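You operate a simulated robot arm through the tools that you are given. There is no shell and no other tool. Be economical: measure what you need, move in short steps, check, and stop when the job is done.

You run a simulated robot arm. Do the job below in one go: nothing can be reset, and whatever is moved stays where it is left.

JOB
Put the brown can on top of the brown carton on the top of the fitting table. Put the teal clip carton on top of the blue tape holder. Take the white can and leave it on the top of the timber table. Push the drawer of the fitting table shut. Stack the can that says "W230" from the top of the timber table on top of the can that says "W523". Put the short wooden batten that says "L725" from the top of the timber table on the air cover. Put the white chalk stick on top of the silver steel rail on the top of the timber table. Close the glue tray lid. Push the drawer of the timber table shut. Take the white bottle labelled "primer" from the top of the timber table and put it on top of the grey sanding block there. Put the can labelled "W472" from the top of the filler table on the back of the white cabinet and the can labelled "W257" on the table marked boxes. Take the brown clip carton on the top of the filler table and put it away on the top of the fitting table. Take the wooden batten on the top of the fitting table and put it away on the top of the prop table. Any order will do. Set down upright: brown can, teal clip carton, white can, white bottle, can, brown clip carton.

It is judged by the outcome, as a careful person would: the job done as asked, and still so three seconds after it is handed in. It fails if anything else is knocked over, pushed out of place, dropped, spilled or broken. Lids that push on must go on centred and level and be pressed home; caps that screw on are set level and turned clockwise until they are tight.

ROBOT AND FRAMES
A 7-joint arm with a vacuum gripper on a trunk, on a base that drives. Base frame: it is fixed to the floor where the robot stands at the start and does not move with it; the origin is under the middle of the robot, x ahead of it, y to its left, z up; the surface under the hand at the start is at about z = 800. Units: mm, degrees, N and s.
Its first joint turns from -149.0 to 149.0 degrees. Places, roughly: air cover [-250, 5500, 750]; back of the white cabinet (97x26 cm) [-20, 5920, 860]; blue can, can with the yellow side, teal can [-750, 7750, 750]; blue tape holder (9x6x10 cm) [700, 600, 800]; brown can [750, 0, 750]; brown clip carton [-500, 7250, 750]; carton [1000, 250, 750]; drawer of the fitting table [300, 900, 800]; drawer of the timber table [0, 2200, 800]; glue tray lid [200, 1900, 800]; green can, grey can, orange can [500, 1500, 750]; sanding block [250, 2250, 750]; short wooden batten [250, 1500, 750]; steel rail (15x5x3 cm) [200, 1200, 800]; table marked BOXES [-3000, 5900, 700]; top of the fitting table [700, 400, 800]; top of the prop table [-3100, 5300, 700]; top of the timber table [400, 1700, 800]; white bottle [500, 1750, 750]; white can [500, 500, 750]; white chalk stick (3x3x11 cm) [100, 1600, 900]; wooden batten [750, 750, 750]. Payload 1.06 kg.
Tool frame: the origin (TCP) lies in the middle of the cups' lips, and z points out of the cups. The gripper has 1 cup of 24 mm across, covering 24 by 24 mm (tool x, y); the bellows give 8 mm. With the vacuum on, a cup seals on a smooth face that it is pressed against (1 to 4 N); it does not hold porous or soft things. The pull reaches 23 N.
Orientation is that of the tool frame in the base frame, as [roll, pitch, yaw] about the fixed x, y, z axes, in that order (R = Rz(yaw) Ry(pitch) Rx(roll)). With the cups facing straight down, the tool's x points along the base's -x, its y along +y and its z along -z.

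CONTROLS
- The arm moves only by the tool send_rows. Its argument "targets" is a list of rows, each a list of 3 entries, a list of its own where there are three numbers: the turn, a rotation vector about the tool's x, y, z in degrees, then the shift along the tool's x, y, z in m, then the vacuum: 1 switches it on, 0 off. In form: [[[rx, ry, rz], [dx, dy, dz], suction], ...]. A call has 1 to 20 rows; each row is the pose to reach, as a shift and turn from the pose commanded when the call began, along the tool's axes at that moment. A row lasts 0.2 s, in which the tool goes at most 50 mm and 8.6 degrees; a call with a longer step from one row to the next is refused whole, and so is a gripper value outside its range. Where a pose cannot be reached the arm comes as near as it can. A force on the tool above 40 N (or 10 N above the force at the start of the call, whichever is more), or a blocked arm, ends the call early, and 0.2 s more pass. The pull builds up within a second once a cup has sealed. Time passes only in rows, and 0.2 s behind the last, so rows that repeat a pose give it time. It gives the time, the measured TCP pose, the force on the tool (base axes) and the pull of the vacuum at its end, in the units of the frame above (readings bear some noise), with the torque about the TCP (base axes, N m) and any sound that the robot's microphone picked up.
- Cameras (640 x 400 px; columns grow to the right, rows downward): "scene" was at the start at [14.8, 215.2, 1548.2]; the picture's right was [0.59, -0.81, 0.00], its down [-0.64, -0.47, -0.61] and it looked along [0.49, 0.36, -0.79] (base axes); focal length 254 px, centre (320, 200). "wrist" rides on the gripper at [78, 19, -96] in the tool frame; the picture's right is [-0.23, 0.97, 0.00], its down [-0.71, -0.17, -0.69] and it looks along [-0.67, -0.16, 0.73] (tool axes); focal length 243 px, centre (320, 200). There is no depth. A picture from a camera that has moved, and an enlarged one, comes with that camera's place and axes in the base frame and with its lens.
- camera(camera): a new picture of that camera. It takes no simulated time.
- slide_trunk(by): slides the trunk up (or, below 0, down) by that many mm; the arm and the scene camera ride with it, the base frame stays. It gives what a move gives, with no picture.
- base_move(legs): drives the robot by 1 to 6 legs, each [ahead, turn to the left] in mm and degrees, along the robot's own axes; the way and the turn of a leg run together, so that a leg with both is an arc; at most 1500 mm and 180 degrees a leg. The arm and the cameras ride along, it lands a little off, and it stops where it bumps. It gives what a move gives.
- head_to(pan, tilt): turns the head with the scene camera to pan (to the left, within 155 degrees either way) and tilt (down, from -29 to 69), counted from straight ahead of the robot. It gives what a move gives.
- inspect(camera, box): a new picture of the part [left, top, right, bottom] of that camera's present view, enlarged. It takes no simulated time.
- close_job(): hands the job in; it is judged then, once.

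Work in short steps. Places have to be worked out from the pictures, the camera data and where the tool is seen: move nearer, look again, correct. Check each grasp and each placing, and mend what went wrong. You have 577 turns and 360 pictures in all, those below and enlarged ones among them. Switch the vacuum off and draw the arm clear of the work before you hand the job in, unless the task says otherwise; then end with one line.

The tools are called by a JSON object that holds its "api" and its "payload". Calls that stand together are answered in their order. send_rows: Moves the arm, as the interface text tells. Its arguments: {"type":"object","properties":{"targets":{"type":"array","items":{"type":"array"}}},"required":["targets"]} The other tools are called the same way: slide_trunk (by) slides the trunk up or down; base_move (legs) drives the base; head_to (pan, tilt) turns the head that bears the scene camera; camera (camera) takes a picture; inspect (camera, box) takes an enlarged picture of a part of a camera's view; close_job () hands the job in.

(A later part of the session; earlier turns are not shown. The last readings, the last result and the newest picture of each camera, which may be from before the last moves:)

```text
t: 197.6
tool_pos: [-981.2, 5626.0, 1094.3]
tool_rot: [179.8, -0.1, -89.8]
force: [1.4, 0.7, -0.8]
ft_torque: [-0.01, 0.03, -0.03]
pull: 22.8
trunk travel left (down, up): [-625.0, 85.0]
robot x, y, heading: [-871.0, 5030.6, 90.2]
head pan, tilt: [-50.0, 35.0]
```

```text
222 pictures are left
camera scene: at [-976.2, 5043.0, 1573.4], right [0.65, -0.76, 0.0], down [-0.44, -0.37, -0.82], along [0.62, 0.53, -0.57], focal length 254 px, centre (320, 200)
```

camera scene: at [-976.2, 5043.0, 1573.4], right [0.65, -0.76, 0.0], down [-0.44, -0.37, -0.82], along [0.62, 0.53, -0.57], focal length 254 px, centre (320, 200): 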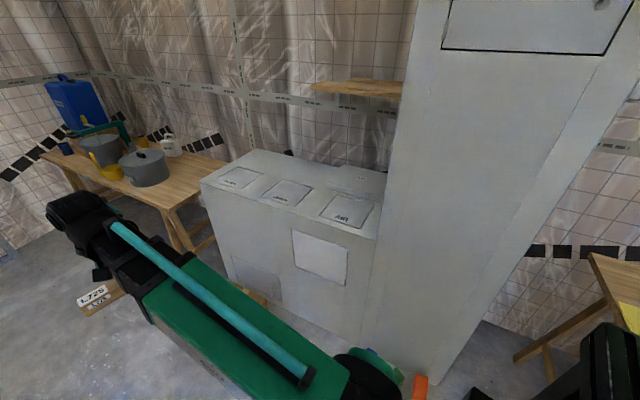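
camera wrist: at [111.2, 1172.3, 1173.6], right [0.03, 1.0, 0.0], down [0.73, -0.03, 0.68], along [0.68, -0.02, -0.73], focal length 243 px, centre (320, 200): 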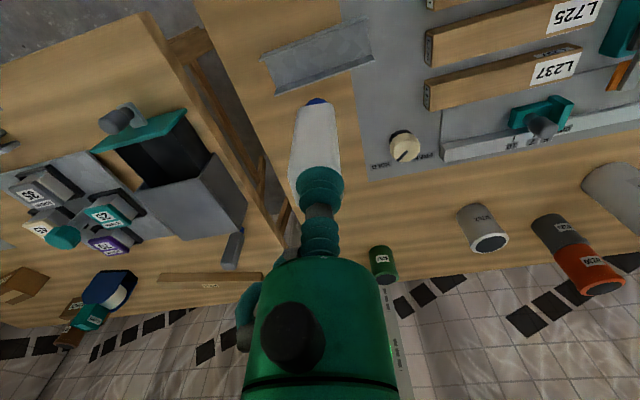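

{"api": "inspect", "payload": {"camera": "scene", "box": [190, 70, 420, 250]}}

```text
2.22 times, centred on (305, 160) of scene
camera zoom: at [-976.2, 5043.0, 1573.4], right [0.65, -0.76, 0.0], down [-0.44, -0.37, -0.82], along [0.62, 0.53, -0.57], focal length 566 px, centre (353, 289)
```

zoom: 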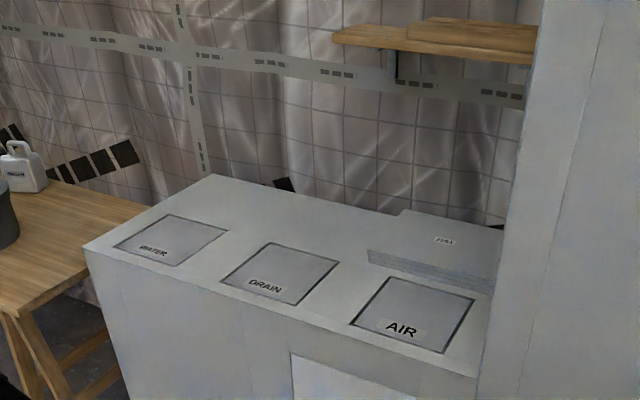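

The AIR cover is at about (-177, 5558) on the cabinet's top (z ≈ 860). I drive to face it from about (-908, 5388).

{"api": "base_move", "payload": {"legs": [[0, 5.7], [359, 0], [0, -83.3]]}}

{"api": "head_to", "payload": {"pan": 0, "tilt": 40}}

{"api": "camera", "payload": {"camera": "scene"}}

{"api": "camera", "payload": {"camera": "wrist"}}

```text
t: 203.9
tool_pos: [-353.7, 5616.8, 1093.6]
tool_rot: [179.9, 0.0, -167.3]
force: [-0.3, 0.0, -1.5]
ft_torque: [0.05, 0.04, -0.01]
pull: 22.6
trunk travel left (down, up): [-625.0, 85.0]
robot x, y, heading: [-909.8, 5380.4, 13.0]
head pan, tilt: [-50.0, 35.0]
```

```text
t: 205.1
tool_pos: [-352.7, 5615.5, 1092.8]
tool_rot: [179.9, -0.2, -167.2]
force: [-0.1, -0.3, -1.5]
ft_torque: [-0.04, 0.03, 0.02]
pull: 23.2
trunk travel left (down, up): [-625.0, 85.0]
robot x, y, heading: [-911.2, 5380.2, 12.8]
head pan, tilt: [0.0, 40.0]
```

```text
220 pictures are left
camera scene: at [-909.7, 5557.1, 1565.8], right [0.22, -0.97, 0.0], down [-0.63, -0.14, -0.77], along [0.75, 0.17, -0.64], focal length 254 px, centre (320, 200)
```

scene: 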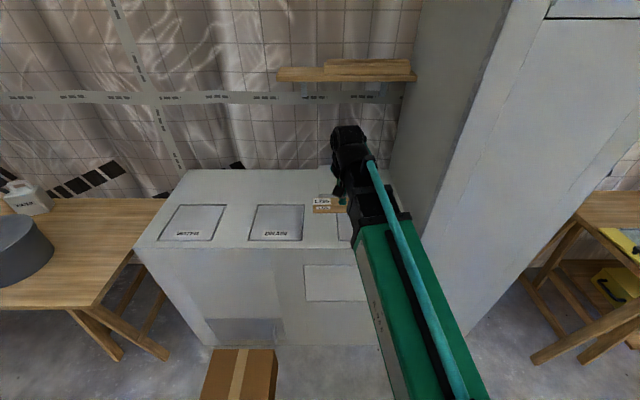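

```text
219 pictures are left
camera wrist: at [-434.9, 5617.7, 1190.1], right [0.01, 1.0, 0.0], down [0.73, -0.01, 0.68], along [0.68, -0.01, -0.73], focal length 243 px, centre (320, 200)
```

wrist: 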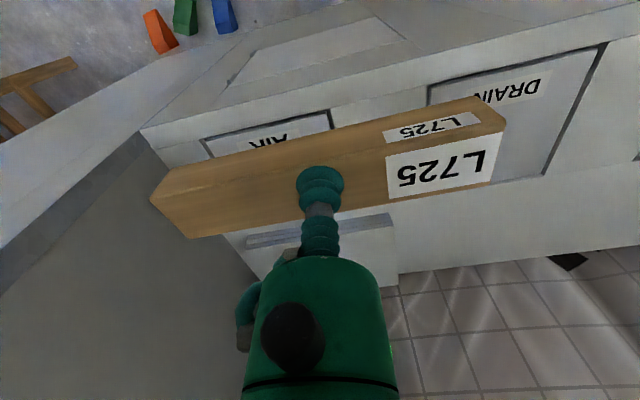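

AIR cover centre is confirmed at about (-178, 5557), z 860. I carry the batten above and lower to 25 mm over it.

{"api": "send_rows", "payload": {"targets": [[[0, 0, 0], [-0.04, -0.024, 0], 1], [[0, 0, 0], [-0.08, -0.048, 0], 1], [[0, 0, 0], [-0.12, -0.072, 0], 1], [[0, 0, 0], [-0.1569, -0.0957, 0], 1], [[0, 0, 0], [-0.1569, -0.0957, 0.045], 1], [[0, 0, 0], [-0.1569, -0.0957, 0.09], 1], [[0, 0, 0], [-0.1569, -0.0957, 0.135], 1], [[0, 0, 0], [-0.1569, -0.0957, 0.17], 1], [[0, 0, 0], [-0.1569, -0.0957, 0.17], 1]]}}

{"api": "camera", "payload": {"camera": "wrist"}}

{"api": "camera", "payload": {"camera": "scene"}}

```text
t: 207.1
tool_pos: [-182.6, 5557.0, 922.4]
tool_rot: [179.9, -0.1, -167.2]
force: [0.4, -0.1, -1.5]
ft_torque: [0.0, 0.01, 0.02]
pull: 22.8
trunk travel left (down, up): [-625.0, 85.0]
robot x, y, heading: [-910.6, 5384.3, 12.8]
head pan, tilt: [0.0, 40.0]
```

```text
218 pictures are left
camera wrist: at [-263.4, 5558.6, 1019.3], right [0.01, 1.0, 0.0], down [0.73, -0.01, 0.68], along [0.68, -0.01, -0.73], focal length 243 px, centre (320, 200)
```

wrist: 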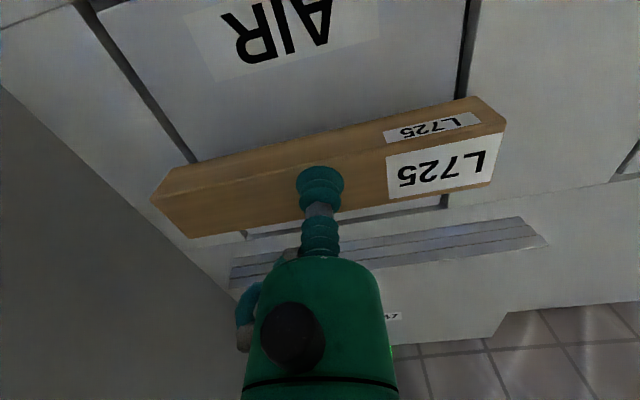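

```text
217 pictures are left
camera scene: at [-909.6, 5557.2, 1565.8], right [0.22, -0.97, 0.0], down [-0.63, -0.14, -0.77], along [0.75, 0.17, -0.64], focal length 254 px, centre (320, 200)
```

scene: 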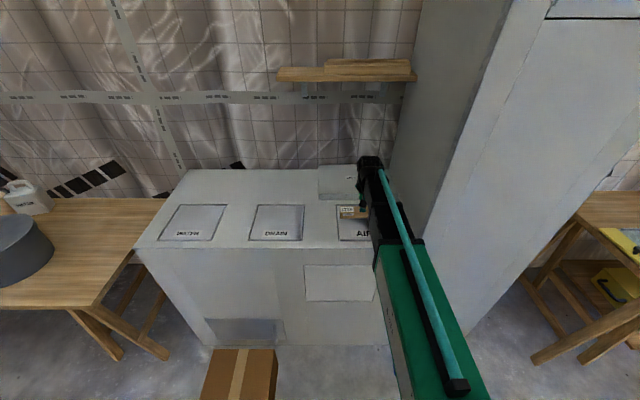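

The batten lies well inside the AIR cover's outline. I lower to contact.

{"api": "send_rows", "payload": {"targets": [[[0, 0, 0], [0, 0.002, 0.012], 1], [[0, 0, 0], [0, 0.002, 0.02], 1], [[0, 0, 0], [0, 0.002, 0.024], 1], [[0, 0, 0], [0, 0.002, 0.027], 1], [[0, 0, 0], [0, 0.002, 0.027], 1]]}}

```text
t: 208.3
tool_pos: [-180.5, 5560.2, 895.5]
tool_rot: [180.0, -0.1, -167.2]
force: [0.4, 0.1, -1.2]
ft_torque: [0.01, 0.02, 0.03]
pull: 23.3
trunk travel left (down, up): [-625.0, 85.0]
robot x, y, heading: [-910.7, 5385.9, 13.1]
head pan, tilt: [0.0, 40.0]
```

{"api": "send_rows", "payload": {"targets": [[[0, 0, 0], [0, 0, 0.002], 1], [[0, 0, 0], [0, 0, 0.004], 1], [[0, 0, 0], [0, 0, 0.004], 1]]}}

```text
t: 209.1
tool_pos: [-179.8, 5560.3, 892.9]
tool_rot: [179.9, -0.1, -167.1]
force: [0.7, -0.3, -1.6]
ft_torque: [-0.01, 0.0, 0.03]
pull: 22.7
trunk travel left (down, up): [-625.0, 85.0]
robot x, y, heading: [-913.6, 5381.9, 13.0]
head pan, tilt: [0.0, 40.0]
```

{"api": "send_rows", "payload": {"targets": [[[0, 0, 0], [0, 0, 0.002], 1], [[0, 0, 0], [0, 0, 0.004], 1], [[0, 0, 0], [0, 0, 0.004], 1]]}}

```text
t: 209.9
tool_pos: [-181.0, 5560.1, 888.1]
tool_rot: [180.0, 0.1, -167.2]
force: [4.2, -1.0, 14.0]
ft_torque: [0.0, -0.01, 0.05]
pull: 22.9
trunk travel left (down, up): [-625.0, 85.0]
robot x, y, heading: [-911.3, 5382.1, 12.9]
head pan, tilt: [0.0, 40.0]
```

Contact. I ease, release and rise.

{"api": "send_rows", "payload": {"targets": [[[0, 0, 0], [0, 0, -0.002], 1], [[0, 0, 0], [0, 0, -0.002], 0], [[0, 0, 0], [0, 0, -0.002], 0], [[0, 0, 0], [0, 0, -0.002], 0], [[0, 0, 0], [0, 0, -0.002], 0], [[0, 0, 0], [0, 0, -0.006], 0], [[0, 0, 0], [0, 0, -0.015], 0], [[0, 0, 0], [0, 0, -0.05], 0], [[0, 0, 0], [0, 0, -0.095], 0], [[0, 0, 0], [0, 0, -0.14], 0], [[0, 0, 0], [0, 0, -0.18], 0]]}}

{"api": "camera", "payload": {"camera": "wrist"}}

{"api": "inspect", "payload": {"camera": "scene", "box": [120, 150, 420, 270]}}

```text
t: 212.3
tool_pos: [-179.0, 5560.3, 1068.4]
tool_rot: [179.9, 0.0, -167.2]
force: [-0.3, 0.0, 0.3]
ft_torque: [0.0, 0.0, 0.01]
pull: 0.0
trunk travel left (down, up): [-625.0, 85.0]
robot x, y, heading: [-911.5, 5380.6, 12.6]
head pan, tilt: [0.0, 40.0]
```

```text
216 pictures are left
camera wrist: at [-260.5, 5560.3, 1165.5], right [0.01, 1.0, 0.0], down [0.73, -0.01, 0.68], along [0.68, -0.01, -0.73], focal length 243 px, centre (320, 200)
```

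wrist: 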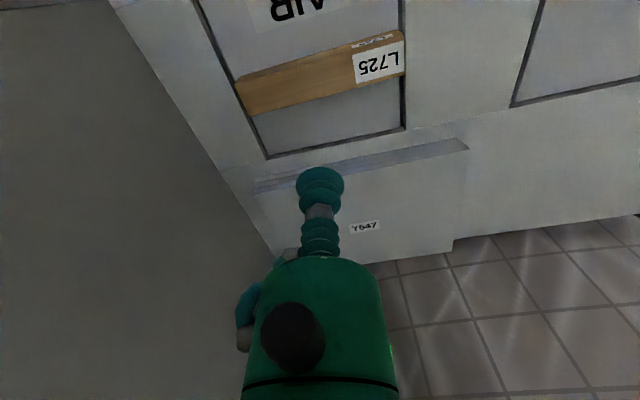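

```text
2.13 times, centred on (270, 210) of scene
camera zoom: at [-909.9, 5557.1, 1565.7], right [0.22, -0.97, 0.0], down [-0.63, -0.14, -0.77], along [0.75, 0.17, -0.64], focal length 543 px, centre (427, 179)
```

zoom: 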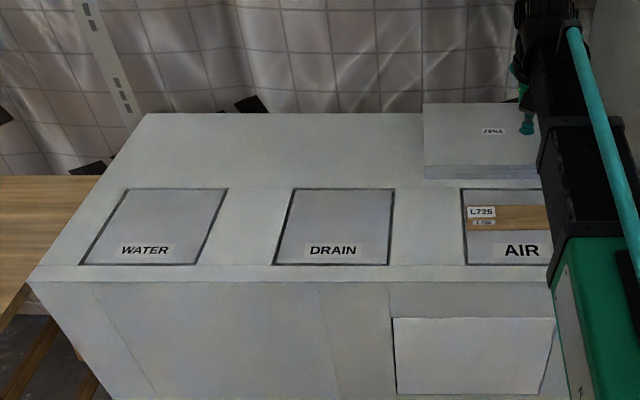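

L725 lies on the AIR cover. Now I go on to the filler table: retract the arm, steer around the floor carton and look ahead.

{"api": "send_rows", "payload": {"targets": [[[0, 0, 0], [0.04, 0, -0.03], 0], [[0, 0, 0], [0.08, 0, -0.03], 0], [[0, 0, 0], [0.12, 0, -0.03], 0], [[0, 0, 0], [0.15, 0, -0.03], 0]]}}

{"api": "base_move", "payload": {"legs": [[0, 116.2], [555, 0], [0, -38.7], [900, 0]]}}

{"api": "head_to", "payload": {"pan": -30, "tilt": 30}}

{"api": "camera", "payload": {"camera": "scene"}}

{"api": "head_to", "payload": {"pan": 40, "tilt": 25}}

{"api": "camera", "payload": {"camera": "scene"}}

```text
t: 213.3
tool_pos: [-326.4, 5527.4, 1099.0]
tool_rot: [179.8, -0.1, -167.2]
force: [-0.4, 0.3, 0.6]
ft_torque: [0.03, 0.0, 0.0]
pull: 0.0
trunk travel left (down, up): [-625.0, 85.0]
robot x, y, heading: [-913.0, 5378.8, 13.2]
head pan, tilt: [0.0, 40.0]
```

```text
t: 227.4
tool_pos: [-1319.2, 7287.5, 1098.5]
tool_rot: [179.8, -0.1, -88.8]
force: [-0.2, -0.3, 0.5]
ft_torque: [0.0, -0.02, 0.0]
pull: 0.1
trunk travel left (down, up): [-625.0, 85.0]
robot x, y, heading: [-1293.6, 6683.0, 91.3]
head pan, tilt: [0.0, 40.0]
```

```text
t: 228.3
tool_pos: [-1319.0, 7286.7, 1097.5]
tool_rot: [179.8, 0.0, -88.9]
force: [0.3, 0.5, -0.7]
ft_torque: [0.0, -0.02, -0.01]
pull: 0.1
trunk travel left (down, up): [-625.0, 85.0]
robot x, y, heading: [-1296.7, 6682.2, 91.4]
head pan, tilt: [-30.0, 30.0]
```

```text
214 pictures are left
camera scene: at [-1419.4, 6715.7, 1581.1], right [0.88, -0.48, 0.0], down [-0.24, -0.44, -0.87], along [0.42, 0.76, -0.5], focal length 254 px, centre (320, 200)
```

scene: 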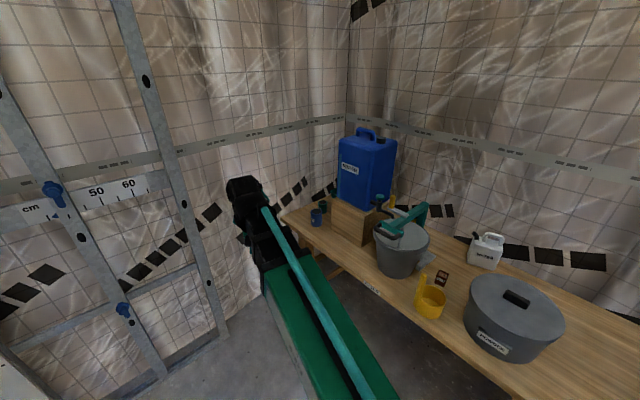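

```text
t: 229.7
tool_pos: [-1318.9, 7286.3, 1098.2]
tool_rot: [179.9, 0.0, -88.9]
force: [-0.1, 0.6, -0.1]
ft_torque: [0.01, 0.0, 0.01]
pull: 0.0
trunk travel left (down, up): [-625.0, 85.0]
robot x, y, heading: [-1292.7, 6685.8, 91.3]
head pan, tilt: [40.0, 25.0]
```

```text
213 pictures are left
camera scene: at [-1523.5, 6705.7, 1589.1], right [0.75, 0.66, 0.0], down [0.28, -0.32, -0.91], along [-0.6, 0.68, -0.42], focal length 254 px, centre (320, 200)
```

scene: 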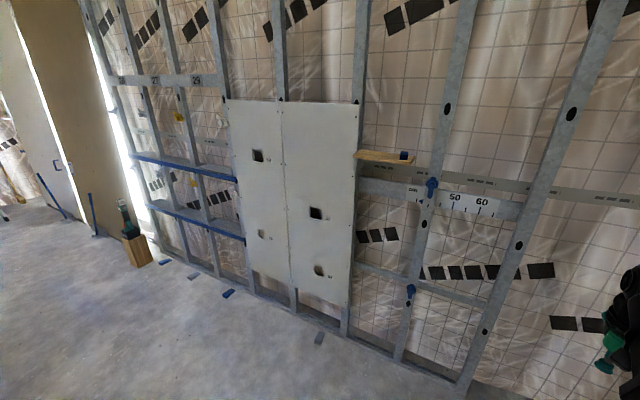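

{"api": "head_to", "payload": {"pan": -30, "tilt": 30}}

{"api": "inspect", "payload": {"camera": "scene", "box": [270, 120, 430, 280]}}

{"api": "inspect", "payload": {"camera": "scene", "box": [400, 210, 580, 370]}}

```text
t: 231.1
tool_pos: [-1318.6, 7286.0, 1098.8]
tool_rot: [179.9, -0.2, -88.9]
force: [0.3, -0.1, -0.4]
ft_torque: [-0.01, -0.03, -0.04]
pull: 0.1
trunk travel left (down, up): [-625.0, 85.0]
robot x, y, heading: [-1293.8, 6685.4, 91.3]
head pan, tilt: [-30.0, 30.0]
```

```text
2.50 times, centred on (350, 200) of scene
camera zoom: at [-1419.4, 6715.7, 1581.1], right [0.88, -0.48, 0.0], down [-0.24, -0.44, -0.87], along [0.42, 0.76, -0.5], focal length 636 px, centre (245, 200)
```

zoom: 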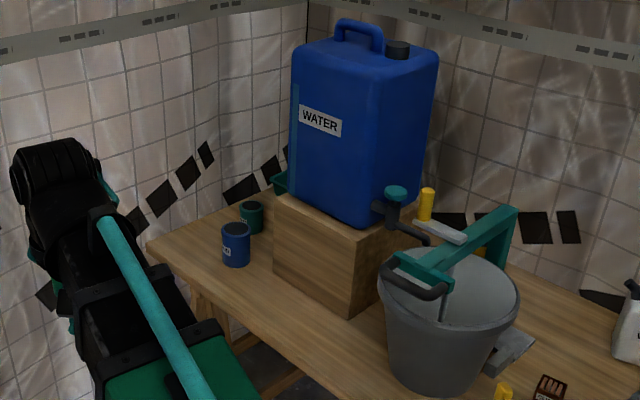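

```text
2.50 times, centred on (490, 290) of scene
camera zoom: at [-1419.4, 6715.7, 1581.1], right [0.88, -0.48, 0.0], down [-0.24, -0.44, -0.87], along [0.42, 0.76, -0.5], focal length 636 px, centre (-105, -25)
```

zoom: 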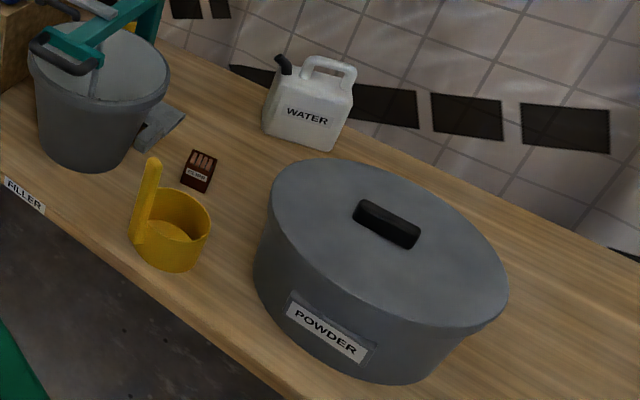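

The cans stand at the far end by the blue canister and the brown clip carton lies between bucket, yellow cup and jug. To avoid the wall ahead and tall items, I turn round via the free side, reverse in, then face the table from a distance.

{"api": "base_move", "payload": {"legs": [[0, 110], [0, 103.5], [-691, 0], [0, 67.9]]}}

{"api": "head_to", "payload": {"pan": 0, "tilt": 35}}

{"api": "camera", "payload": {"camera": "scene"}}

```text
t: 246.9
tool_pos: [-1114.7, 7412.7, 1098.6]
tool_rot: [180.0, -0.1, -167.5]
force: [0.2, -0.2, 0.5]
ft_torque: [0.0, 0.04, 0.0]
pull: 0.1
trunk travel left (down, up): [-625.0, 85.0]
robot x, y, heading: [-1703.5, 7268.1, 12.9]
head pan, tilt: [-30.0, 30.0]
```

```text
t: 247.9
tool_pos: [-1113.6, 7413.1, 1099.2]
tool_rot: [179.9, -0.1, -167.4]
force: [0.2, 0.4, 0.8]
ft_torque: [-0.01, 0.0, -0.01]
pull: 0.0
trunk travel left (down, up): [-625.0, 85.0]
robot x, y, heading: [-1700.5, 7267.7, 12.8]
head pan, tilt: [0.0, 35.0]
```

```text
210 pictures are left
camera scene: at [-1696.1, 7444.8, 1573.4], right [0.22, -0.98, 0.0], down [-0.56, -0.13, -0.82], along [0.8, 0.18, -0.57], focal length 254 px, centre (320, 200)
```

scene: 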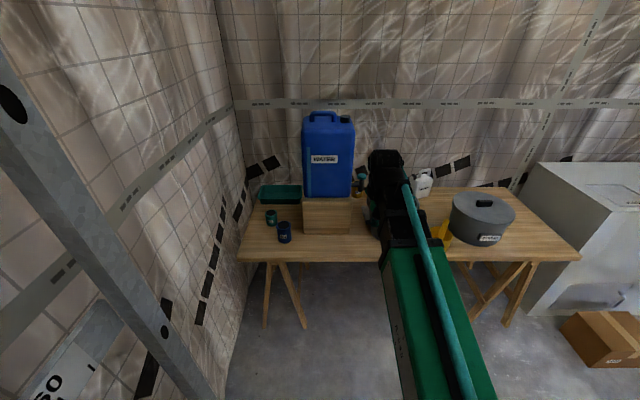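

{"api": "inspect", "payload": {"camera": "scene", "box": [240, 160, 320, 260]}}

{"api": "inspect", "payload": {"camera": "scene", "box": [340, 150, 440, 260]}}

```text
4.00 times, centred on (280, 210) of scene
camera zoom: at [-1696.1, 7444.8, 1573.4], right [0.22, -0.98, 0.0], down [-0.56, -0.13, -0.82], along [0.8, 0.18, -0.57], focal length 1018 px, centre (480, 160)
```

zoom: 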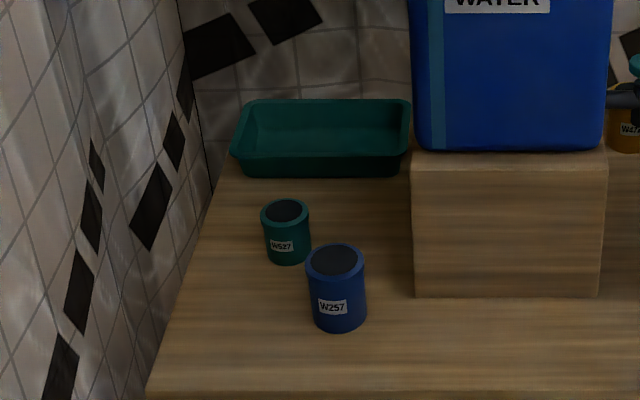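

```text
3.64 times, centred on (390, 205) of scene
camera zoom: at [-1696.1, 7444.8, 1573.4], right [0.22, -0.98, 0.0], down [-0.56, -0.13, -0.82], along [0.8, 0.18, -0.57], focal length 926 px, centre (66, 182)
```

zoom: 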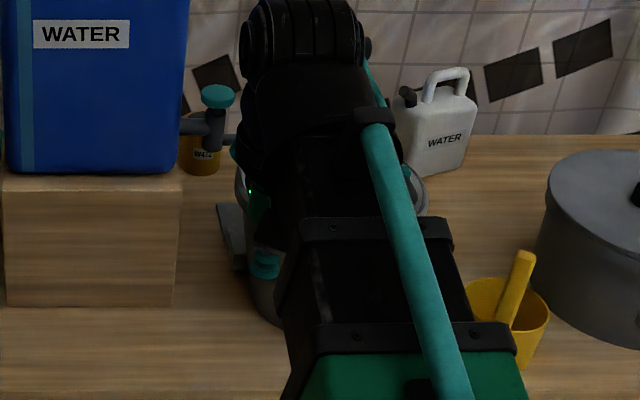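

Blue can is W257, the teal one W527; the yellow-sided can behind the tap looks like W472. I raise the hand high and drive 390 mm closer to look from above.

{"api": "send_rows", "payload": {"targets": [[[0, 0, 0], [0, 0, -0.045], 0], [[0, 0, 0], [0, 0, -0.09], 0], [[0, 0, 0], [0, 0, -0.13], 0]]}}

{"api": "slide_trunk", "payload": {"by": 82}}

{"api": "base_move", "payload": {"legs": [[380, 0]]}}

{"api": "camera", "payload": {"camera": "wrist"}}

{"api": "camera", "payload": {"camera": "scene"}}

```text
t: 248.6
tool_pos: [-1112.7, 7413.2, 1191.7]
tool_rot: [180.0, 1.2, -167.5]
force: [8.9, 2.7, -15.4]
ft_torque: [-0.08, -0.34, -0.1]
pull: 0.0
out of reach, approached as far as the arm can: row 3
trunk travel left (down, up): [-625.0, 85.0]
robot x, y, heading: [-1702.7, 7271.7, 12.5]
head pan, tilt: [0.0, 35.0]
stopped in row 3: the force on the tool passed its limit at 68 N (the readings are from after the stop); the commanded pose is now the measured one
```

```text
t: 249.8
tool_pos: [-1112.9, 7413.3, 1275.5]
tool_rot: [179.9, 1.1, -167.4]
force: [13.2, 2.7, -29.4]
ft_torque: [0.05, -1.18, -0.14]
pull: 0.0
trunk travel left (down, up): [-707.0, 3.0]
robot x, y, heading: [-1703.0, 7268.8, 12.5]
head pan, tilt: [0.0, 35.0]
```

```text
t: 252.1
tool_pos: [-754.3, 7501.8, 1275.5]
tool_rot: [-179.9, 0.9, -166.9]
force: [12.7, 2.6, -29.5]
ft_torque: [0.02, -1.19, -0.13]
pull: 0.1
trunk travel left (down, up): [-707.0, 3.0]
robot x, y, heading: [-1338.5, 7349.0, 13.3]
head pan, tilt: [0.0, 35.0]
```

```text
207 pictures are left
camera wrist: at [-837.2, 7501.9, 1370.3], right [0.01, 1.0, 0.0], down [0.72, -0.01, 0.7], along [0.7, 0.0, -0.72], focal length 243 px, centre (320, 200)
```

wrist: 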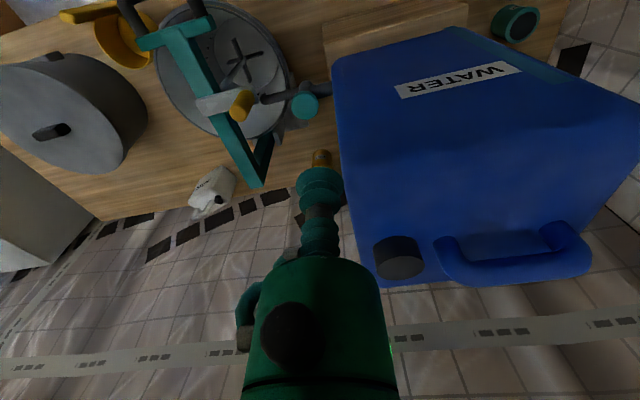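

```text
206 pictures are left
camera scene: at [-1337.2, 7528.0, 1655.3], right [0.23, -0.97, 0.0], down [-0.56, -0.13, -0.82], along [0.8, 0.19, -0.57], focal length 254 px, centre (320, 200)
```

scene: 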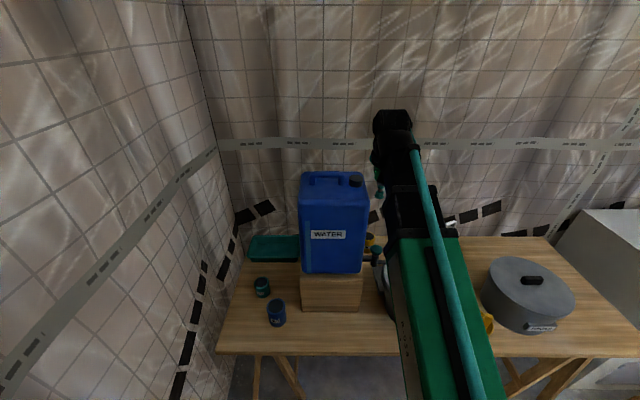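

The tool shows a residual force (likely the folded arm touching itself), so I extend forward and to the right, away from the canister.

{"api": "send_rows", "payload": {"targets": [[[0, 0, 0], [-0.015, -0.015, 0], 0], [[0, 0, 0], [-0.03, -0.03, 0], 0], [[0, 0, 0], [-0.055, -0.045, 0], 0], [[0, 0, 0], [-0.08, -0.06, 0], 0]]}}

{"api": "camera", "payload": {"camera": "wrist"}}

```text
t: 253.1
tool_pos: [-662.6, 7461.1, 1276.3]
tool_rot: [180.0, 1.0, -166.9]
force: [-0.8, -0.1, 0.2]
ft_torque: [-0.03, 0.0, -0.02]
pull: 0.0
trunk travel left (down, up): [-707.0, 3.0]
robot x, y, heading: [-1340.3, 7353.0, 13.3]
head pan, tilt: [0.0, 35.0]
```

```text
205 pictures are left
camera wrist: at [-746.1, 7460.7, 1371.6], right [0.01, 1.0, 0.0], down [0.72, -0.01, 0.7], along [0.7, 0.0, -0.72], focal length 243 px, centre (320, 200)
```

wrist: 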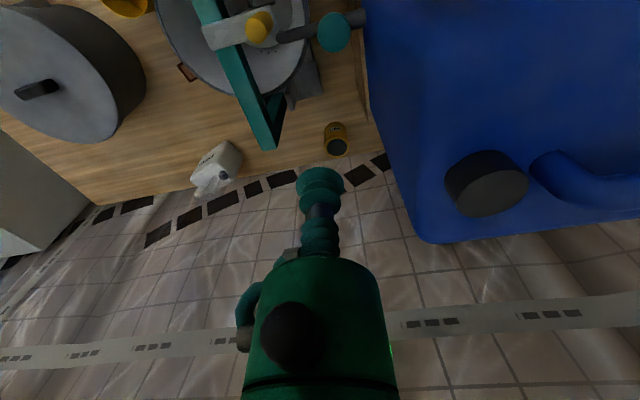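

{"api": "inspect", "payload": {"camera": "wrist", "box": [240, 60, 400, 190]}}

{"api": "inspect", "payload": {"camera": "scene", "box": [350, 210, 410, 280]}}

```text
3.08 times, centred on (320, 125) of wrist
camera zoom: at [-746.1, 7460.7, 1371.6], right [0.01, 1.0, 0.0], down [0.72, -0.01, 0.7], along [0.7, 0.0, -0.72], focal length 746 px, centre (320, 431)
```

zoom: 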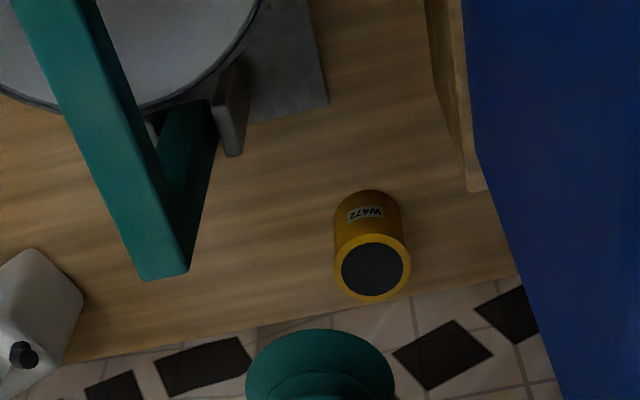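

```text
5.71 times, centred on (380, 245) of scene
camera zoom: at [-1337.7, 7527.6, 1655.4], right [0.23, -0.97, 0.0], down [-0.56, -0.13, -0.82], along [0.8, 0.19, -0.57], focal length 1454 px, centre (-23, -57)
```

zoom: 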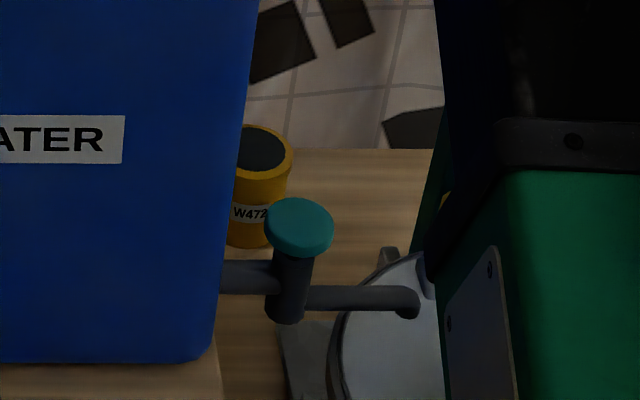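

W472 confirmed on the yellow can, at about (-436, 7501). I move above it at height and then look.

{"api": "send_rows", "payload": {"targets": [[[0, 0.5, 0], [-0.04, -0.002, 0], 0], [[0, 1, 0], [-0.08, -0.005, 0], 0], [[0, 1, 0], [-0.12, -0.007, 0], 0], [[0, 1, 0], [-0.16, -0.009, 0.01], 0], [[0, 1, 0], [-0.19, -0.011, 0.04], 0], [[0, 1, 0], [-0.205, -0.012, 0.08], 0]]}}

{"api": "camera", "payload": {"camera": "wrist"}}

{"api": "camera", "payload": {"camera": "scene"}}

```text
t: 254.5
tool_pos: [-459.4, 7494.5, 1199.9]
tool_rot: [180.0, 0.0, -166.9]
force: [0.8, 0.0, -0.7]
ft_torque: [-0.02, -0.02, 0.0]
pull: 0.1
trunk travel left (down, up): [-707.0, 3.0]
robot x, y, heading: [-1338.1, 7349.3, 13.4]
head pan, tilt: [0.0, 35.0]
```

```text
202 pictures are left
camera wrist: at [-541.1, 7495.4, 1296.9], right [0.01, 1.0, 0.0], down [0.73, -0.01, 0.69], along [0.69, -0.01, -0.73], focal length 243 px, centre (320, 200)
```

wrist: 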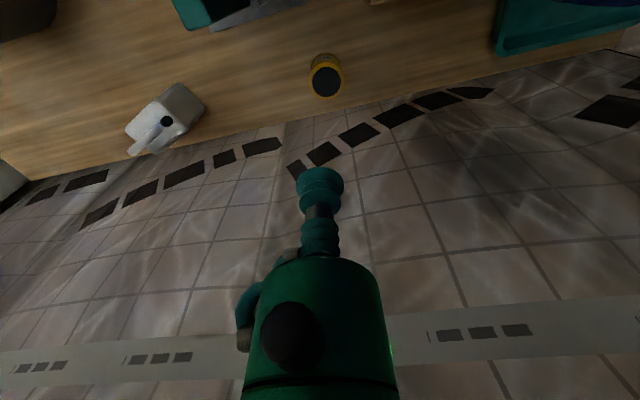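

```text
201 pictures are left
camera scene: at [-1337.6, 7527.8, 1655.4], right [0.23, -0.97, 0.0], down [-0.56, -0.13, -0.82], along [0.8, 0.19, -0.57], focal length 254 px, centre (320, 200)
```

scene: 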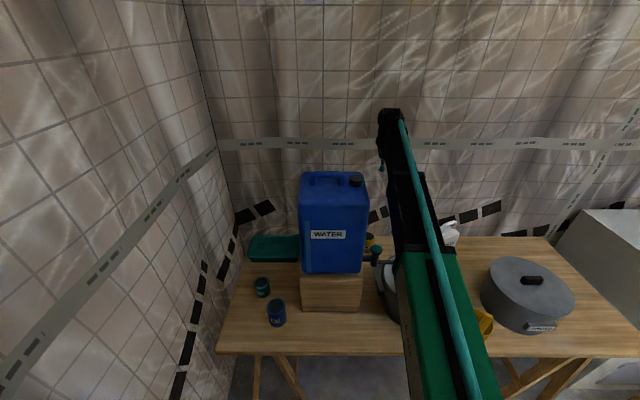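

{"api": "inspect", "payload": {"camera": "wrist", "box": [280, 30, 380, 120]}}

```text
4.44 times, centred on (330, 75) of wrist
camera zoom: at [-541.1, 7495.4, 1296.9], right [0.01, 1.0, 0.0], down [0.73, -0.01, 0.69], along [0.69, -0.01, -0.73], focal length 1078 px, centre (276, 756)
```

zoom: 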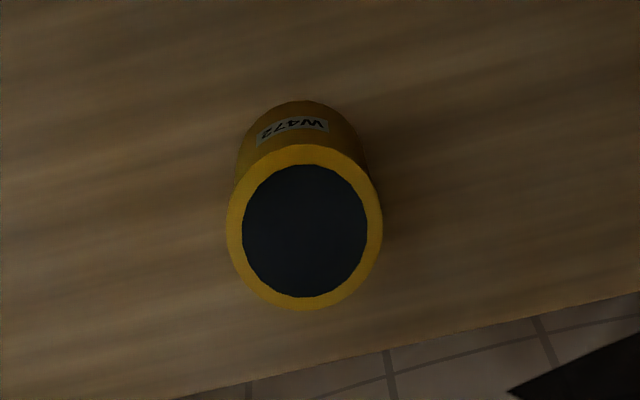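

Can W472's centre is about (-409, 7503). I move over it and descend to z ≈ 890.

{"api": "send_rows", "payload": {"targets": [[[0, 0, 0], [-0.03, -0.001, 0.03], 0], [[0, 0, 0], [-0.051, -0.0027, 0.06], 0], [[0, 0, 0], [-0.051, -0.0027, 0.105], 0], [[0, 0, 0], [-0.051, -0.0027, 0.15], 0], [[0, 0, 0], [-0.051, -0.0027, 0.195], 0], [[0, 0, 0], [-0.051, -0.0027, 0.24], 0], [[0, 0, 0], [-0.051, -0.0027, 0.28], 0], [[0, 0, 0], [-0.051, -0.0027, 0.305], 0]]}}

{"api": "inspect", "payload": {"camera": "wrist", "box": [240, 60, 400, 220]}}

{"api": "camera", "payload": {"camera": "scene"}}

```text
t: 256.3
tool_pos: [-409.7, 7507.1, 893.3]
tool_rot: [180.0, 0.0, -166.9]
force: [0.3, 1.0, 0.3]
ft_torque: [0.0, 0.01, -0.02]
pull: 0.1
trunk travel left (down, up): [-707.0, 3.0]
robot x, y, heading: [-1341.3, 7351.9, 13.1]
head pan, tilt: [0.0, 35.0]
```

```text
2.50 times, centred on (320, 140) of wrist
camera zoom: at [-490.7, 7507.5, 990.2], right [0.01, 1.0, 0.0], down [0.73, -0.01, 0.69], along [0.69, -0.01, -0.73], focal length 606 px, centre (320, 350)
```

zoom: 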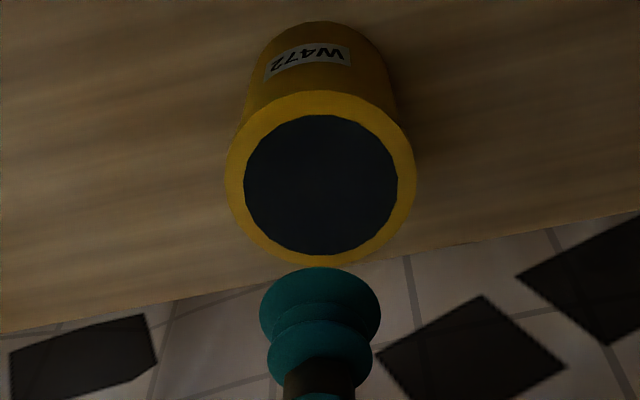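

```text
198 pictures are left
camera scene: at [-1337.9, 7527.8, 1655.4], right [0.23, -0.97, 0.0], down [-0.56, -0.13, -0.82], along [0.8, 0.19, -0.57], focal length 254 px, centre (320, 200)
```

scene: 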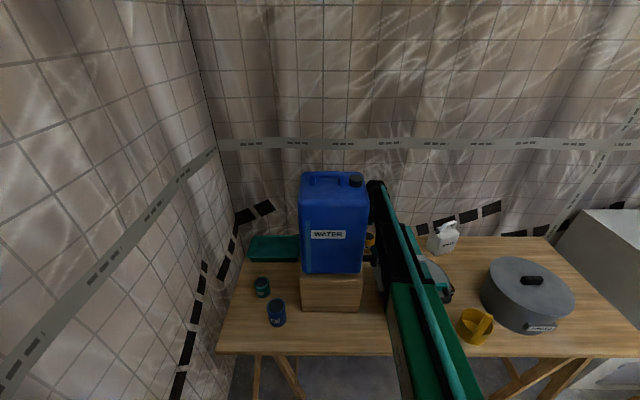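

Sizes show this table is lower: the can's top triangulates to (-399, 7507, 814). I shift 10 mm forward and descend further.

{"api": "send_rows", "payload": {"targets": [[[0, 0, 0], [-0.0104, -0.0024, 0.02], 1], [[0, 0, 0], [-0.0104, -0.0024, 0.045], 1], [[0, 0, 0], [-0.0104, -0.0024, 0.062], 1], [[0, 0, 0], [-0.0104, -0.0024, 0.062], 1]]}}

{"api": "inspect", "payload": {"camera": "wrist", "box": [240, 60, 400, 220]}}

```text
t: 257.3
tool_pos: [-399.2, 7504.9, 831.8]
tool_rot: [180.0, 0.0, -166.9]
force: [0.2, 0.3, -1.5]
ft_torque: [-0.02, -0.01, -0.03]
pull: 0.1
trunk travel left (down, up): [-707.0, 3.0]
robot x, y, heading: [-1342.2, 7353.7, 13.3]
head pan, tilt: [0.0, 35.0]
```

```text
2.50 times, centred on (320, 140) of wrist
camera zoom: at [-481.4, 7505.5, 928.4], right [0.01, 1.0, 0.0], down [0.73, -0.01, 0.69], along [0.68, -0.01, -0.73], focal length 606 px, centre (320, 350)
```

zoom: 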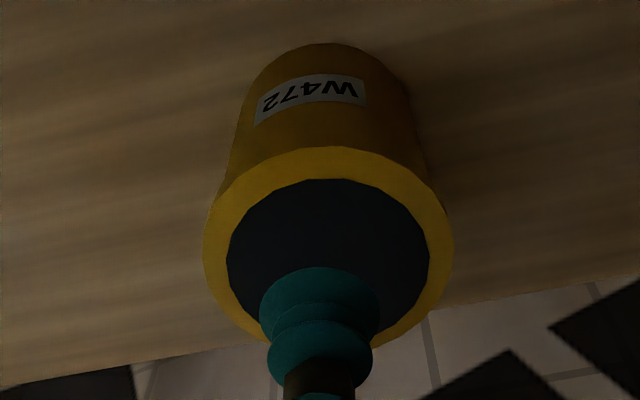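

{"api": "send_rows", "payload": {"targets": [[[0, 0, 0], [0, 0.002, 0.008], 1], [[0, 0, 0], [0, 0.002, 0.014], 1], [[0, 0, 0], [0, 0.002, 0.018], 1], [[0, 0, 0], [0, 0.002, 0.018], 1]]}}

```text
t: 258.3
tool_pos: [-397.7, 7506.6, 814.9]
tool_rot: [180.0, -0.1, -166.9]
force: [-0.4, -0.6, 0.6]
ft_torque: [0.01, 0.01, 0.01]
pull: 0.2
trunk travel left (down, up): [-707.0, 3.0]
robot x, y, heading: [-1338.4, 7349.5, 13.2]
head pan, tilt: [0.0, 35.0]
```

{"api": "send_rows", "payload": {"targets": [[[0, 0, 0], [0, 0, 0.003], 1], [[0, 0, 0], [0, 0, 0.005], 1], [[0, 0, 0], [0, 0, 0.005], 1]]}}

```text
t: 259.1
tool_pos: [-398.6, 7506.9, 809.5]
tool_rot: [-179.9, -0.1, -166.9]
force: [-0.1, 0.3, -0.3]
ft_torque: [0.03, 0.03, 0.0]
pull: 0.0
trunk travel left (down, up): [-707.0, 3.0]
robot x, y, heading: [-1341.0, 7351.6, 13.2]
head pan, tilt: [0.0, 35.0]
```

{"api": "send_rows", "payload": {"targets": [[[0, 0, 0], [0, 0, 0.003], 1], [[0, 0, 0], [0, 0, 0.005], 1], [[0, 0, 0], [0, 0, 0.005], 1]]}}

```text
t: 259.9
tool_pos: [-398.6, 7507.8, 805.1]
tool_rot: [180.0, 0.0, -166.9]
force: [-0.8, -0.1, -0.5]
ft_torque: [0.01, 0.01, -0.01]
pull: 0.1
trunk travel left (down, up): [-707.0, 3.0]
robot x, y, heading: [-1339.9, 7348.7, 13.2]
head pan, tilt: [0.0, 35.0]
```

{"api": "send_rows", "payload": {"targets": [[[0, 0, 0], [0, 0, 0.003], 1], [[0, 0, 0], [0, 0, 0.005], 1], [[0, 0, 0], [0, 0, 0.005], 1]]}}

{"api": "inspect", "payload": {"camera": "wrist", "box": [240, 60, 400, 220]}}

```text
t: 260.7
tool_pos: [-399.3, 7507.2, 799.8]
tool_rot: [-180.0, 0.0, -166.9]
force: [0.2, 0.2, -0.1]
ft_torque: [0.04, 0.03, 0.03]
pull: 0.0
trunk travel left (down, up): [-707.0, 3.0]
robot x, y, heading: [-1341.3, 7352.0, 12.8]
head pan, tilt: [0.0, 35.0]
```

```text
2.50 times, centred on (320, 140) of wrist
camera zoom: at [-481.1, 7507.5, 896.5], right [0.01, 1.0, 0.0], down [0.73, -0.01, 0.68], along [0.68, -0.01, -0.73], focal length 606 px, centre (320, 350)
```

zoom: 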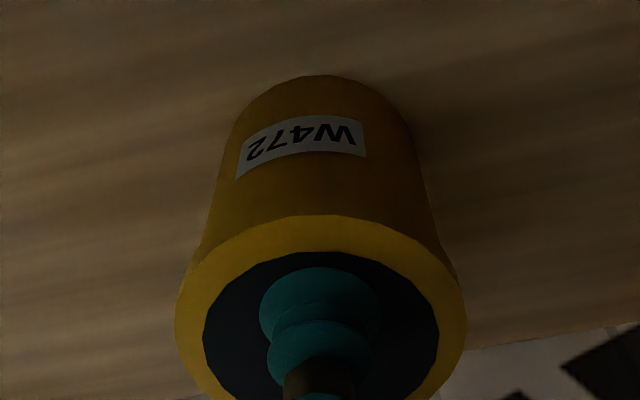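

{"api": "send_rows", "payload": {"targets": [[[0, 0, 0], [-0.002, 0, 0.002], 1], [[0, 0, 0], [-0.002, 0, 0.004], 1], [[0, 0, 0], [-0.002, 0, 0.005], 1], [[0, 0, 0], [-0.002, 0, 0.005], 1]]}}

```text
t: 261.7
tool_pos: [-397.2, 7506.9, 795.5]
tool_rot: [179.9, 0.0, -166.9]
force: [-0.4, 0.6, -0.3]
ft_torque: [0.02, -0.01, 0.03]
pull: 0.1
trunk travel left (down, up): [-707.0, 3.0]
robot x, y, heading: [-1343.2, 7349.5, 13.1]
head pan, tilt: [0.0, 35.0]
```

{"api": "send_rows", "payload": {"targets": [[[0, 0, 0], [0, 0, 0.002], 1], [[0, 0, 0], [0, 0, 0.004], 1], [[0, 0, 0], [0, 0, 0.004], 1]]}}

```text
t: 262.5
tool_pos: [-398.0, 7507.5, 792.4]
tool_rot: [180.0, 0.1, -167.0]
force: [-1.1, -0.2, -0.3]
ft_torque: [-0.01, 0.01, 0.02]
pull: 23.7
trunk travel left (down, up): [-707.0, 3.0]
robot x, y, heading: [-1340.0, 7350.7, 13.1]
head pan, tilt: [0.0, 35.0]
```

Sealed at z 792. I lift straight up 400 mm.

{"api": "send_rows", "payload": {"targets": [[[0, 0, 0], [0, 0, -0.03], 1], [[0, 0, 0], [0, 0, -0.075], 1], [[0, 0, 0], [0, 0, -0.12], 1], [[0, 0, 0], [0, 0, -0.165], 1], [[0, 0, 0], [0, 0, -0.21], 1], [[0, 0, 0], [0, 0, -0.255], 1], [[0, 0, 0], [0, 0, -0.3], 1], [[0, 0, 0], [0, 0, -0.345], 1], [[0, 0, 0], [0, 0, -0.39], 1], [[0, 0, 0], [0, 0, -0.43], 1]]}}

{"api": "camera", "payload": {"camera": "wrist"}}

```text
t: 264.7
tool_pos: [-395.0, 7509.7, 1220.5]
tool_rot: [180.0, 0.1, -166.9]
force: [-0.1, 2.1, -3.6]
ft_torque: [-0.05, 0.04, 0.03]
pull: 22.9
trunk travel left (down, up): [-707.0, 3.0]
robot x, y, heading: [-1337.9, 7347.6, 13.0]
head pan, tilt: [0.0, 35.0]
```

```text
195 pictures are left
camera wrist: at [-476.2, 7510.6, 1317.9], right [0.01, 1.0, 0.0], down [0.73, -0.01, 0.68], along [0.68, -0.01, -0.73], focal length 243 px, centre (320, 200)
```

wrist: 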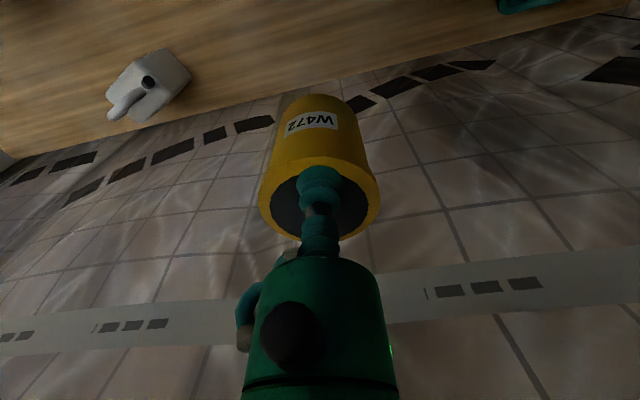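

Can W472 is held. I back out 400 mm, retract the arm, then drive to the cabinet keeping clear of pillar and floor carton.

{"api": "base_move", "payload": {"legs": [[-400, 0]]}}

{"api": "send_rows", "payload": {"targets": [[[0, 0, 0], [0.045, 0, 0.01], 1], [[0, 0, 0], [0.09, 0, 0.02], 1], [[0, 0, 0], [0.135, 0, 0.03], 1], [[0, 0, 0], [0.18, 0, 0.04], 1], [[0, 0, 0], [0.225, 0, 0.04], 1], [[0, 0, 0], [0.27, 0, 0.04], 1], [[0, 0, 0], [0.3, 0, 0.04], 1]]}}

{"api": "base_move", "payload": {"legs": [[0, -87.8]]}}

{"api": "head_to", "payload": {"pan": 0, "tilt": 30}}

{"api": "camera", "payload": {"camera": "scene"}}

```text
t: 267.2
tool_pos: [-789.2, 7421.1, 1220.5]
tool_rot: [180.0, 0.0, -166.7]
force: [-0.5, 0.6, -2.4]
ft_torque: [0.01, 0.05, 0.0]
pull: 22.3
trunk travel left (down, up): [-707.0, 3.0]
robot x, y, heading: [-1733.4, 7256.4, 13.3]
head pan, tilt: [0.0, 35.0]
```

```text
t: 268.8
tool_pos: [-1078.2, 7353.0, 1177.1]
tool_rot: [-179.9, 0.0, -166.6]
force: [0.0, -0.5, -2.3]
ft_torque: [-0.01, 0.07, -0.03]
pull: 22.7
trunk travel left (down, up): [-707.0, 3.0]
robot x, y, heading: [-1733.3, 7257.1, 13.4]
head pan, tilt: [0.0, 35.0]
```

```text
t: 273.1
tool_pos: [-1652.8, 6600.5, 1174.5]
tool_rot: [180.0, 0.1, 102.2]
force: [-0.2, 0.1, -2.8]
ft_torque: [0.05, 0.03, -0.01]
pull: 23.4
trunk travel left (down, up): [-707.0, 3.0]
robot x, y, heading: [-1735.7, 7260.9, -77.7]
head pan, tilt: [0.0, 35.0]
```

```text
t: 273.7
tool_pos: [-1653.0, 6600.3, 1176.1]
tool_rot: [180.0, 0.0, 102.2]
force: [1.0, -0.1, -3.3]
ft_torque: [0.04, 0.03, -0.04]
pull: 22.8
trunk travel left (down, up): [-707.0, 3.0]
robot x, y, heading: [-1735.4, 7255.5, -77.7]
head pan, tilt: [0.0, 30.0]
```

```text
194 pictures are left
camera scene: at [-1558.6, 7250.5, 1663.1], right [-0.98, -0.21, 0.0], down [-0.11, 0.49, -0.87], along [0.18, -0.85, -0.5], focal length 254 px, centre (320, 200)
```

scene: 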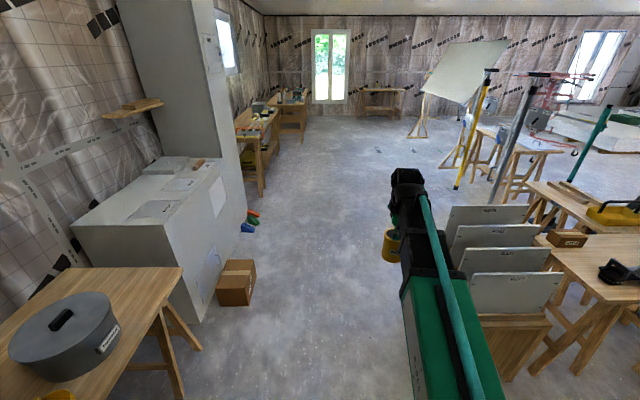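

Path is clear. I drive to the stance in front of the cabinet.

{"api": "base_move", "payload": {"legs": [[0, 3.2], [1000, 0], [935, 0], [0, 87.2]]}}

{"api": "head_to", "payload": {"pan": 0, "tilt": 40}}

{"api": "camera", "payload": {"camera": "scene"}}

```text
t: 287.5
tool_pos: [-596.8, 5482.1, 1175.8]
tool_rot: [179.9, 0.0, -168.0]
force: [-0.2, 0.6, -2.0]
ft_torque: [0.02, 0.05, 0.01]
pull: 23.4
trunk travel left (down, up): [-707.0, 3.0]
robot x, y, heading: [-1256.2, 5402.7, 12.3]
head pan, tilt: [0.0, 30.0]
```

```text
t: 288.2
tool_pos: [-595.5, 5480.9, 1175.7]
tool_rot: [-180.0, -0.1, -168.0]
force: [0.4, -0.6, -1.7]
ft_torque: [-0.02, 0.04, 0.02]
pull: 22.8
trunk travel left (down, up): [-707.0, 3.0]
robot x, y, heading: [-1256.7, 5398.3, 12.3]
head pan, tilt: [0.0, 40.0]
```

```text
193 pictures are left
camera scene: at [-1251.0, 5576.4, 1647.8], right [0.21, -0.98, 0.0], down [-0.63, -0.14, -0.77], along [0.75, 0.16, -0.64], focal length 254 px, centre (320, 200)
```

scene: 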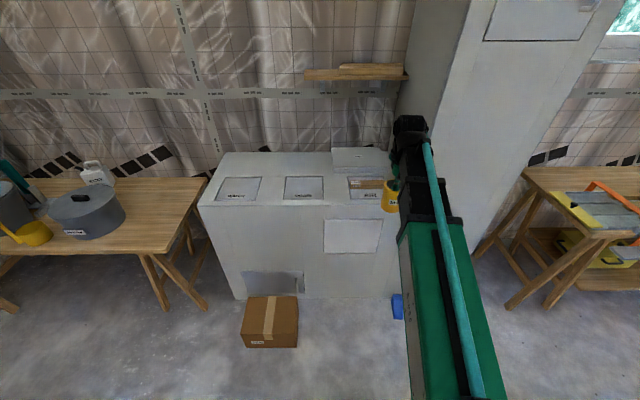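

The wall shelf overhangs the right part, so I will put the can further left at about (-97, 5993). I advance 370 mm.

{"api": "base_move", "payload": {"legs": [[370, 0]]}}

{"api": "slide_trunk", "payload": {"by": -82}}

{"api": "camera", "payload": {"camera": "scene"}}

```text
t: 290.6
tool_pos: [-240.5, 5553.7, 1175.8]
tool_rot: [-179.9, -0.1, -168.3]
force: [-0.5, -0.2, -2.2]
ft_torque: [-0.01, 0.07, -0.02]
pull: 23.0
trunk travel left (down, up): [-707.0, 3.0]
robot x, y, heading: [-902.0, 5475.0, 11.9]
head pan, tilt: [0.0, 40.0]
```

```text
t: 291.7
tool_pos: [-241.1, 5553.6, 1094.2]
tool_rot: [180.0, 0.0, -168.2]
force: [0.7, -0.1, -2.9]
ft_torque: [0.0, 0.07, 0.03]
pull: 23.4
trunk travel left (down, up): [-625.0, 85.0]
robot x, y, heading: [-901.1, 5478.9, 11.9]
head pan, tilt: [0.0, 40.0]
```

```text
192 pictures are left
camera scene: at [-895.7, 5651.9, 1565.8], right [0.21, -0.98, 0.0], down [-0.63, -0.13, -0.77], along [0.75, 0.16, -0.64], focal length 254 px, centre (320, 200)
```

scene: 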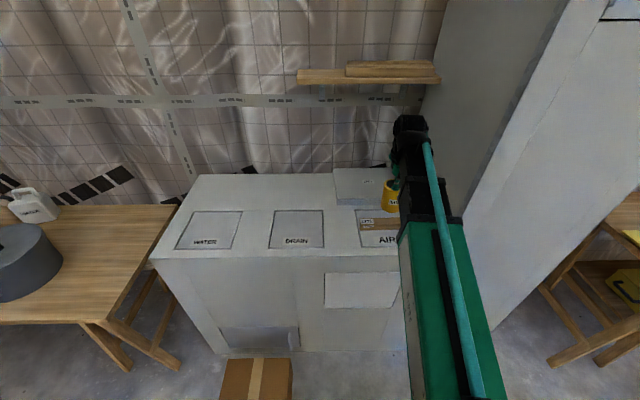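

Now I carry the can to above the back strip.

{"api": "send_rows", "payload": {"targets": [[[0, 0, 0], [-0.023, 0.04, 0], 1], [[0, 0, 0], [-0.046, 0.08, 0], 1], [[0, 0, 0], [-0.069, 0.12, 0], 1], [[0, 0, 0], [-0.092, 0.16, 0], 1], [[0, 0, 0], [-0.115, 0.2, 0], 1], [[0, 0, 0], [-0.138, 0.24, 0], 1], [[0, 0, 0], [-0.161, 0.28, 0], 1], [[0, 0, 0], [-0.184, 0.32, 0], 1], [[0, 0, 0], [-0.207, 0.36, 0], 1], [[0, 0, 0], [-0.2309, 0.4007, 0], 1], [[0, 0, 0], [-0.2309, 0.4007, 0.045], 1], [[0, 0, 0], [-0.2309, 0.4007, 0.09], 1]]}}

{"api": "camera", "payload": {"camera": "wrist"}}

{"api": "camera", "payload": {"camera": "scene"}}

```text
t: 294.3
tool_pos: [-95.5, 5990.9, 1004.3]
tool_rot: [-180.0, 0.0, -168.3]
force: [1.4, -0.8, -2.2]
ft_torque: [-0.01, 0.06, -0.01]
pull: 22.1
trunk travel left (down, up): [-625.0, 85.0]
robot x, y, heading: [-903.3, 5477.8, 12.2]
head pan, tilt: [0.0, 40.0]
```

```text
191 pictures are left
camera wrist: at [-177.8, 5993.2, 1100.2], right [0.03, 1.0, 0.0], down [0.73, -0.02, 0.68], along [0.68, -0.02, -0.73], focal length 243 px, centre (320, 200)
```

wrist: 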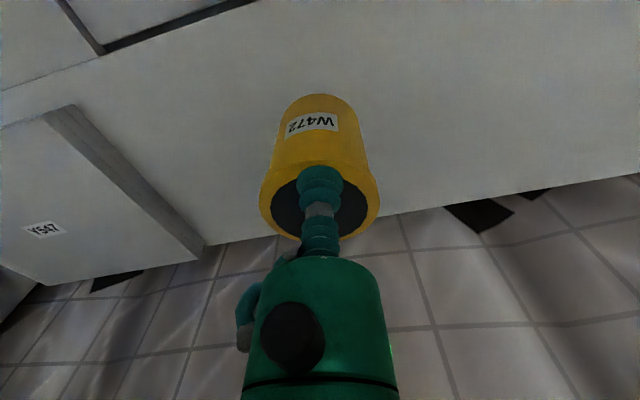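

```text
190 pictures are left
camera scene: at [-895.2, 5652.2, 1565.8], right [0.21, -0.98, 0.0], down [-0.63, -0.13, -0.77], along [0.75, 0.16, -0.64], focal length 254 px, centre (320, 200)
```

scene: 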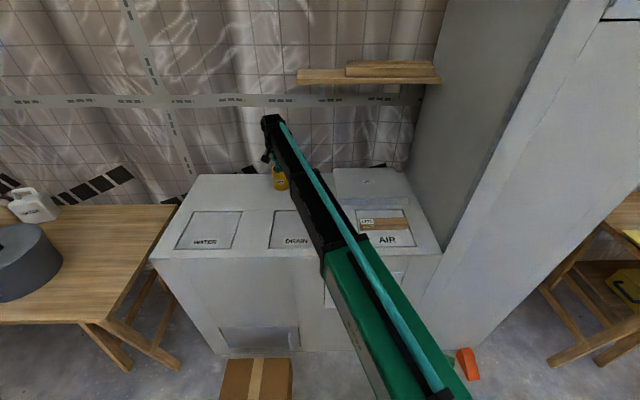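

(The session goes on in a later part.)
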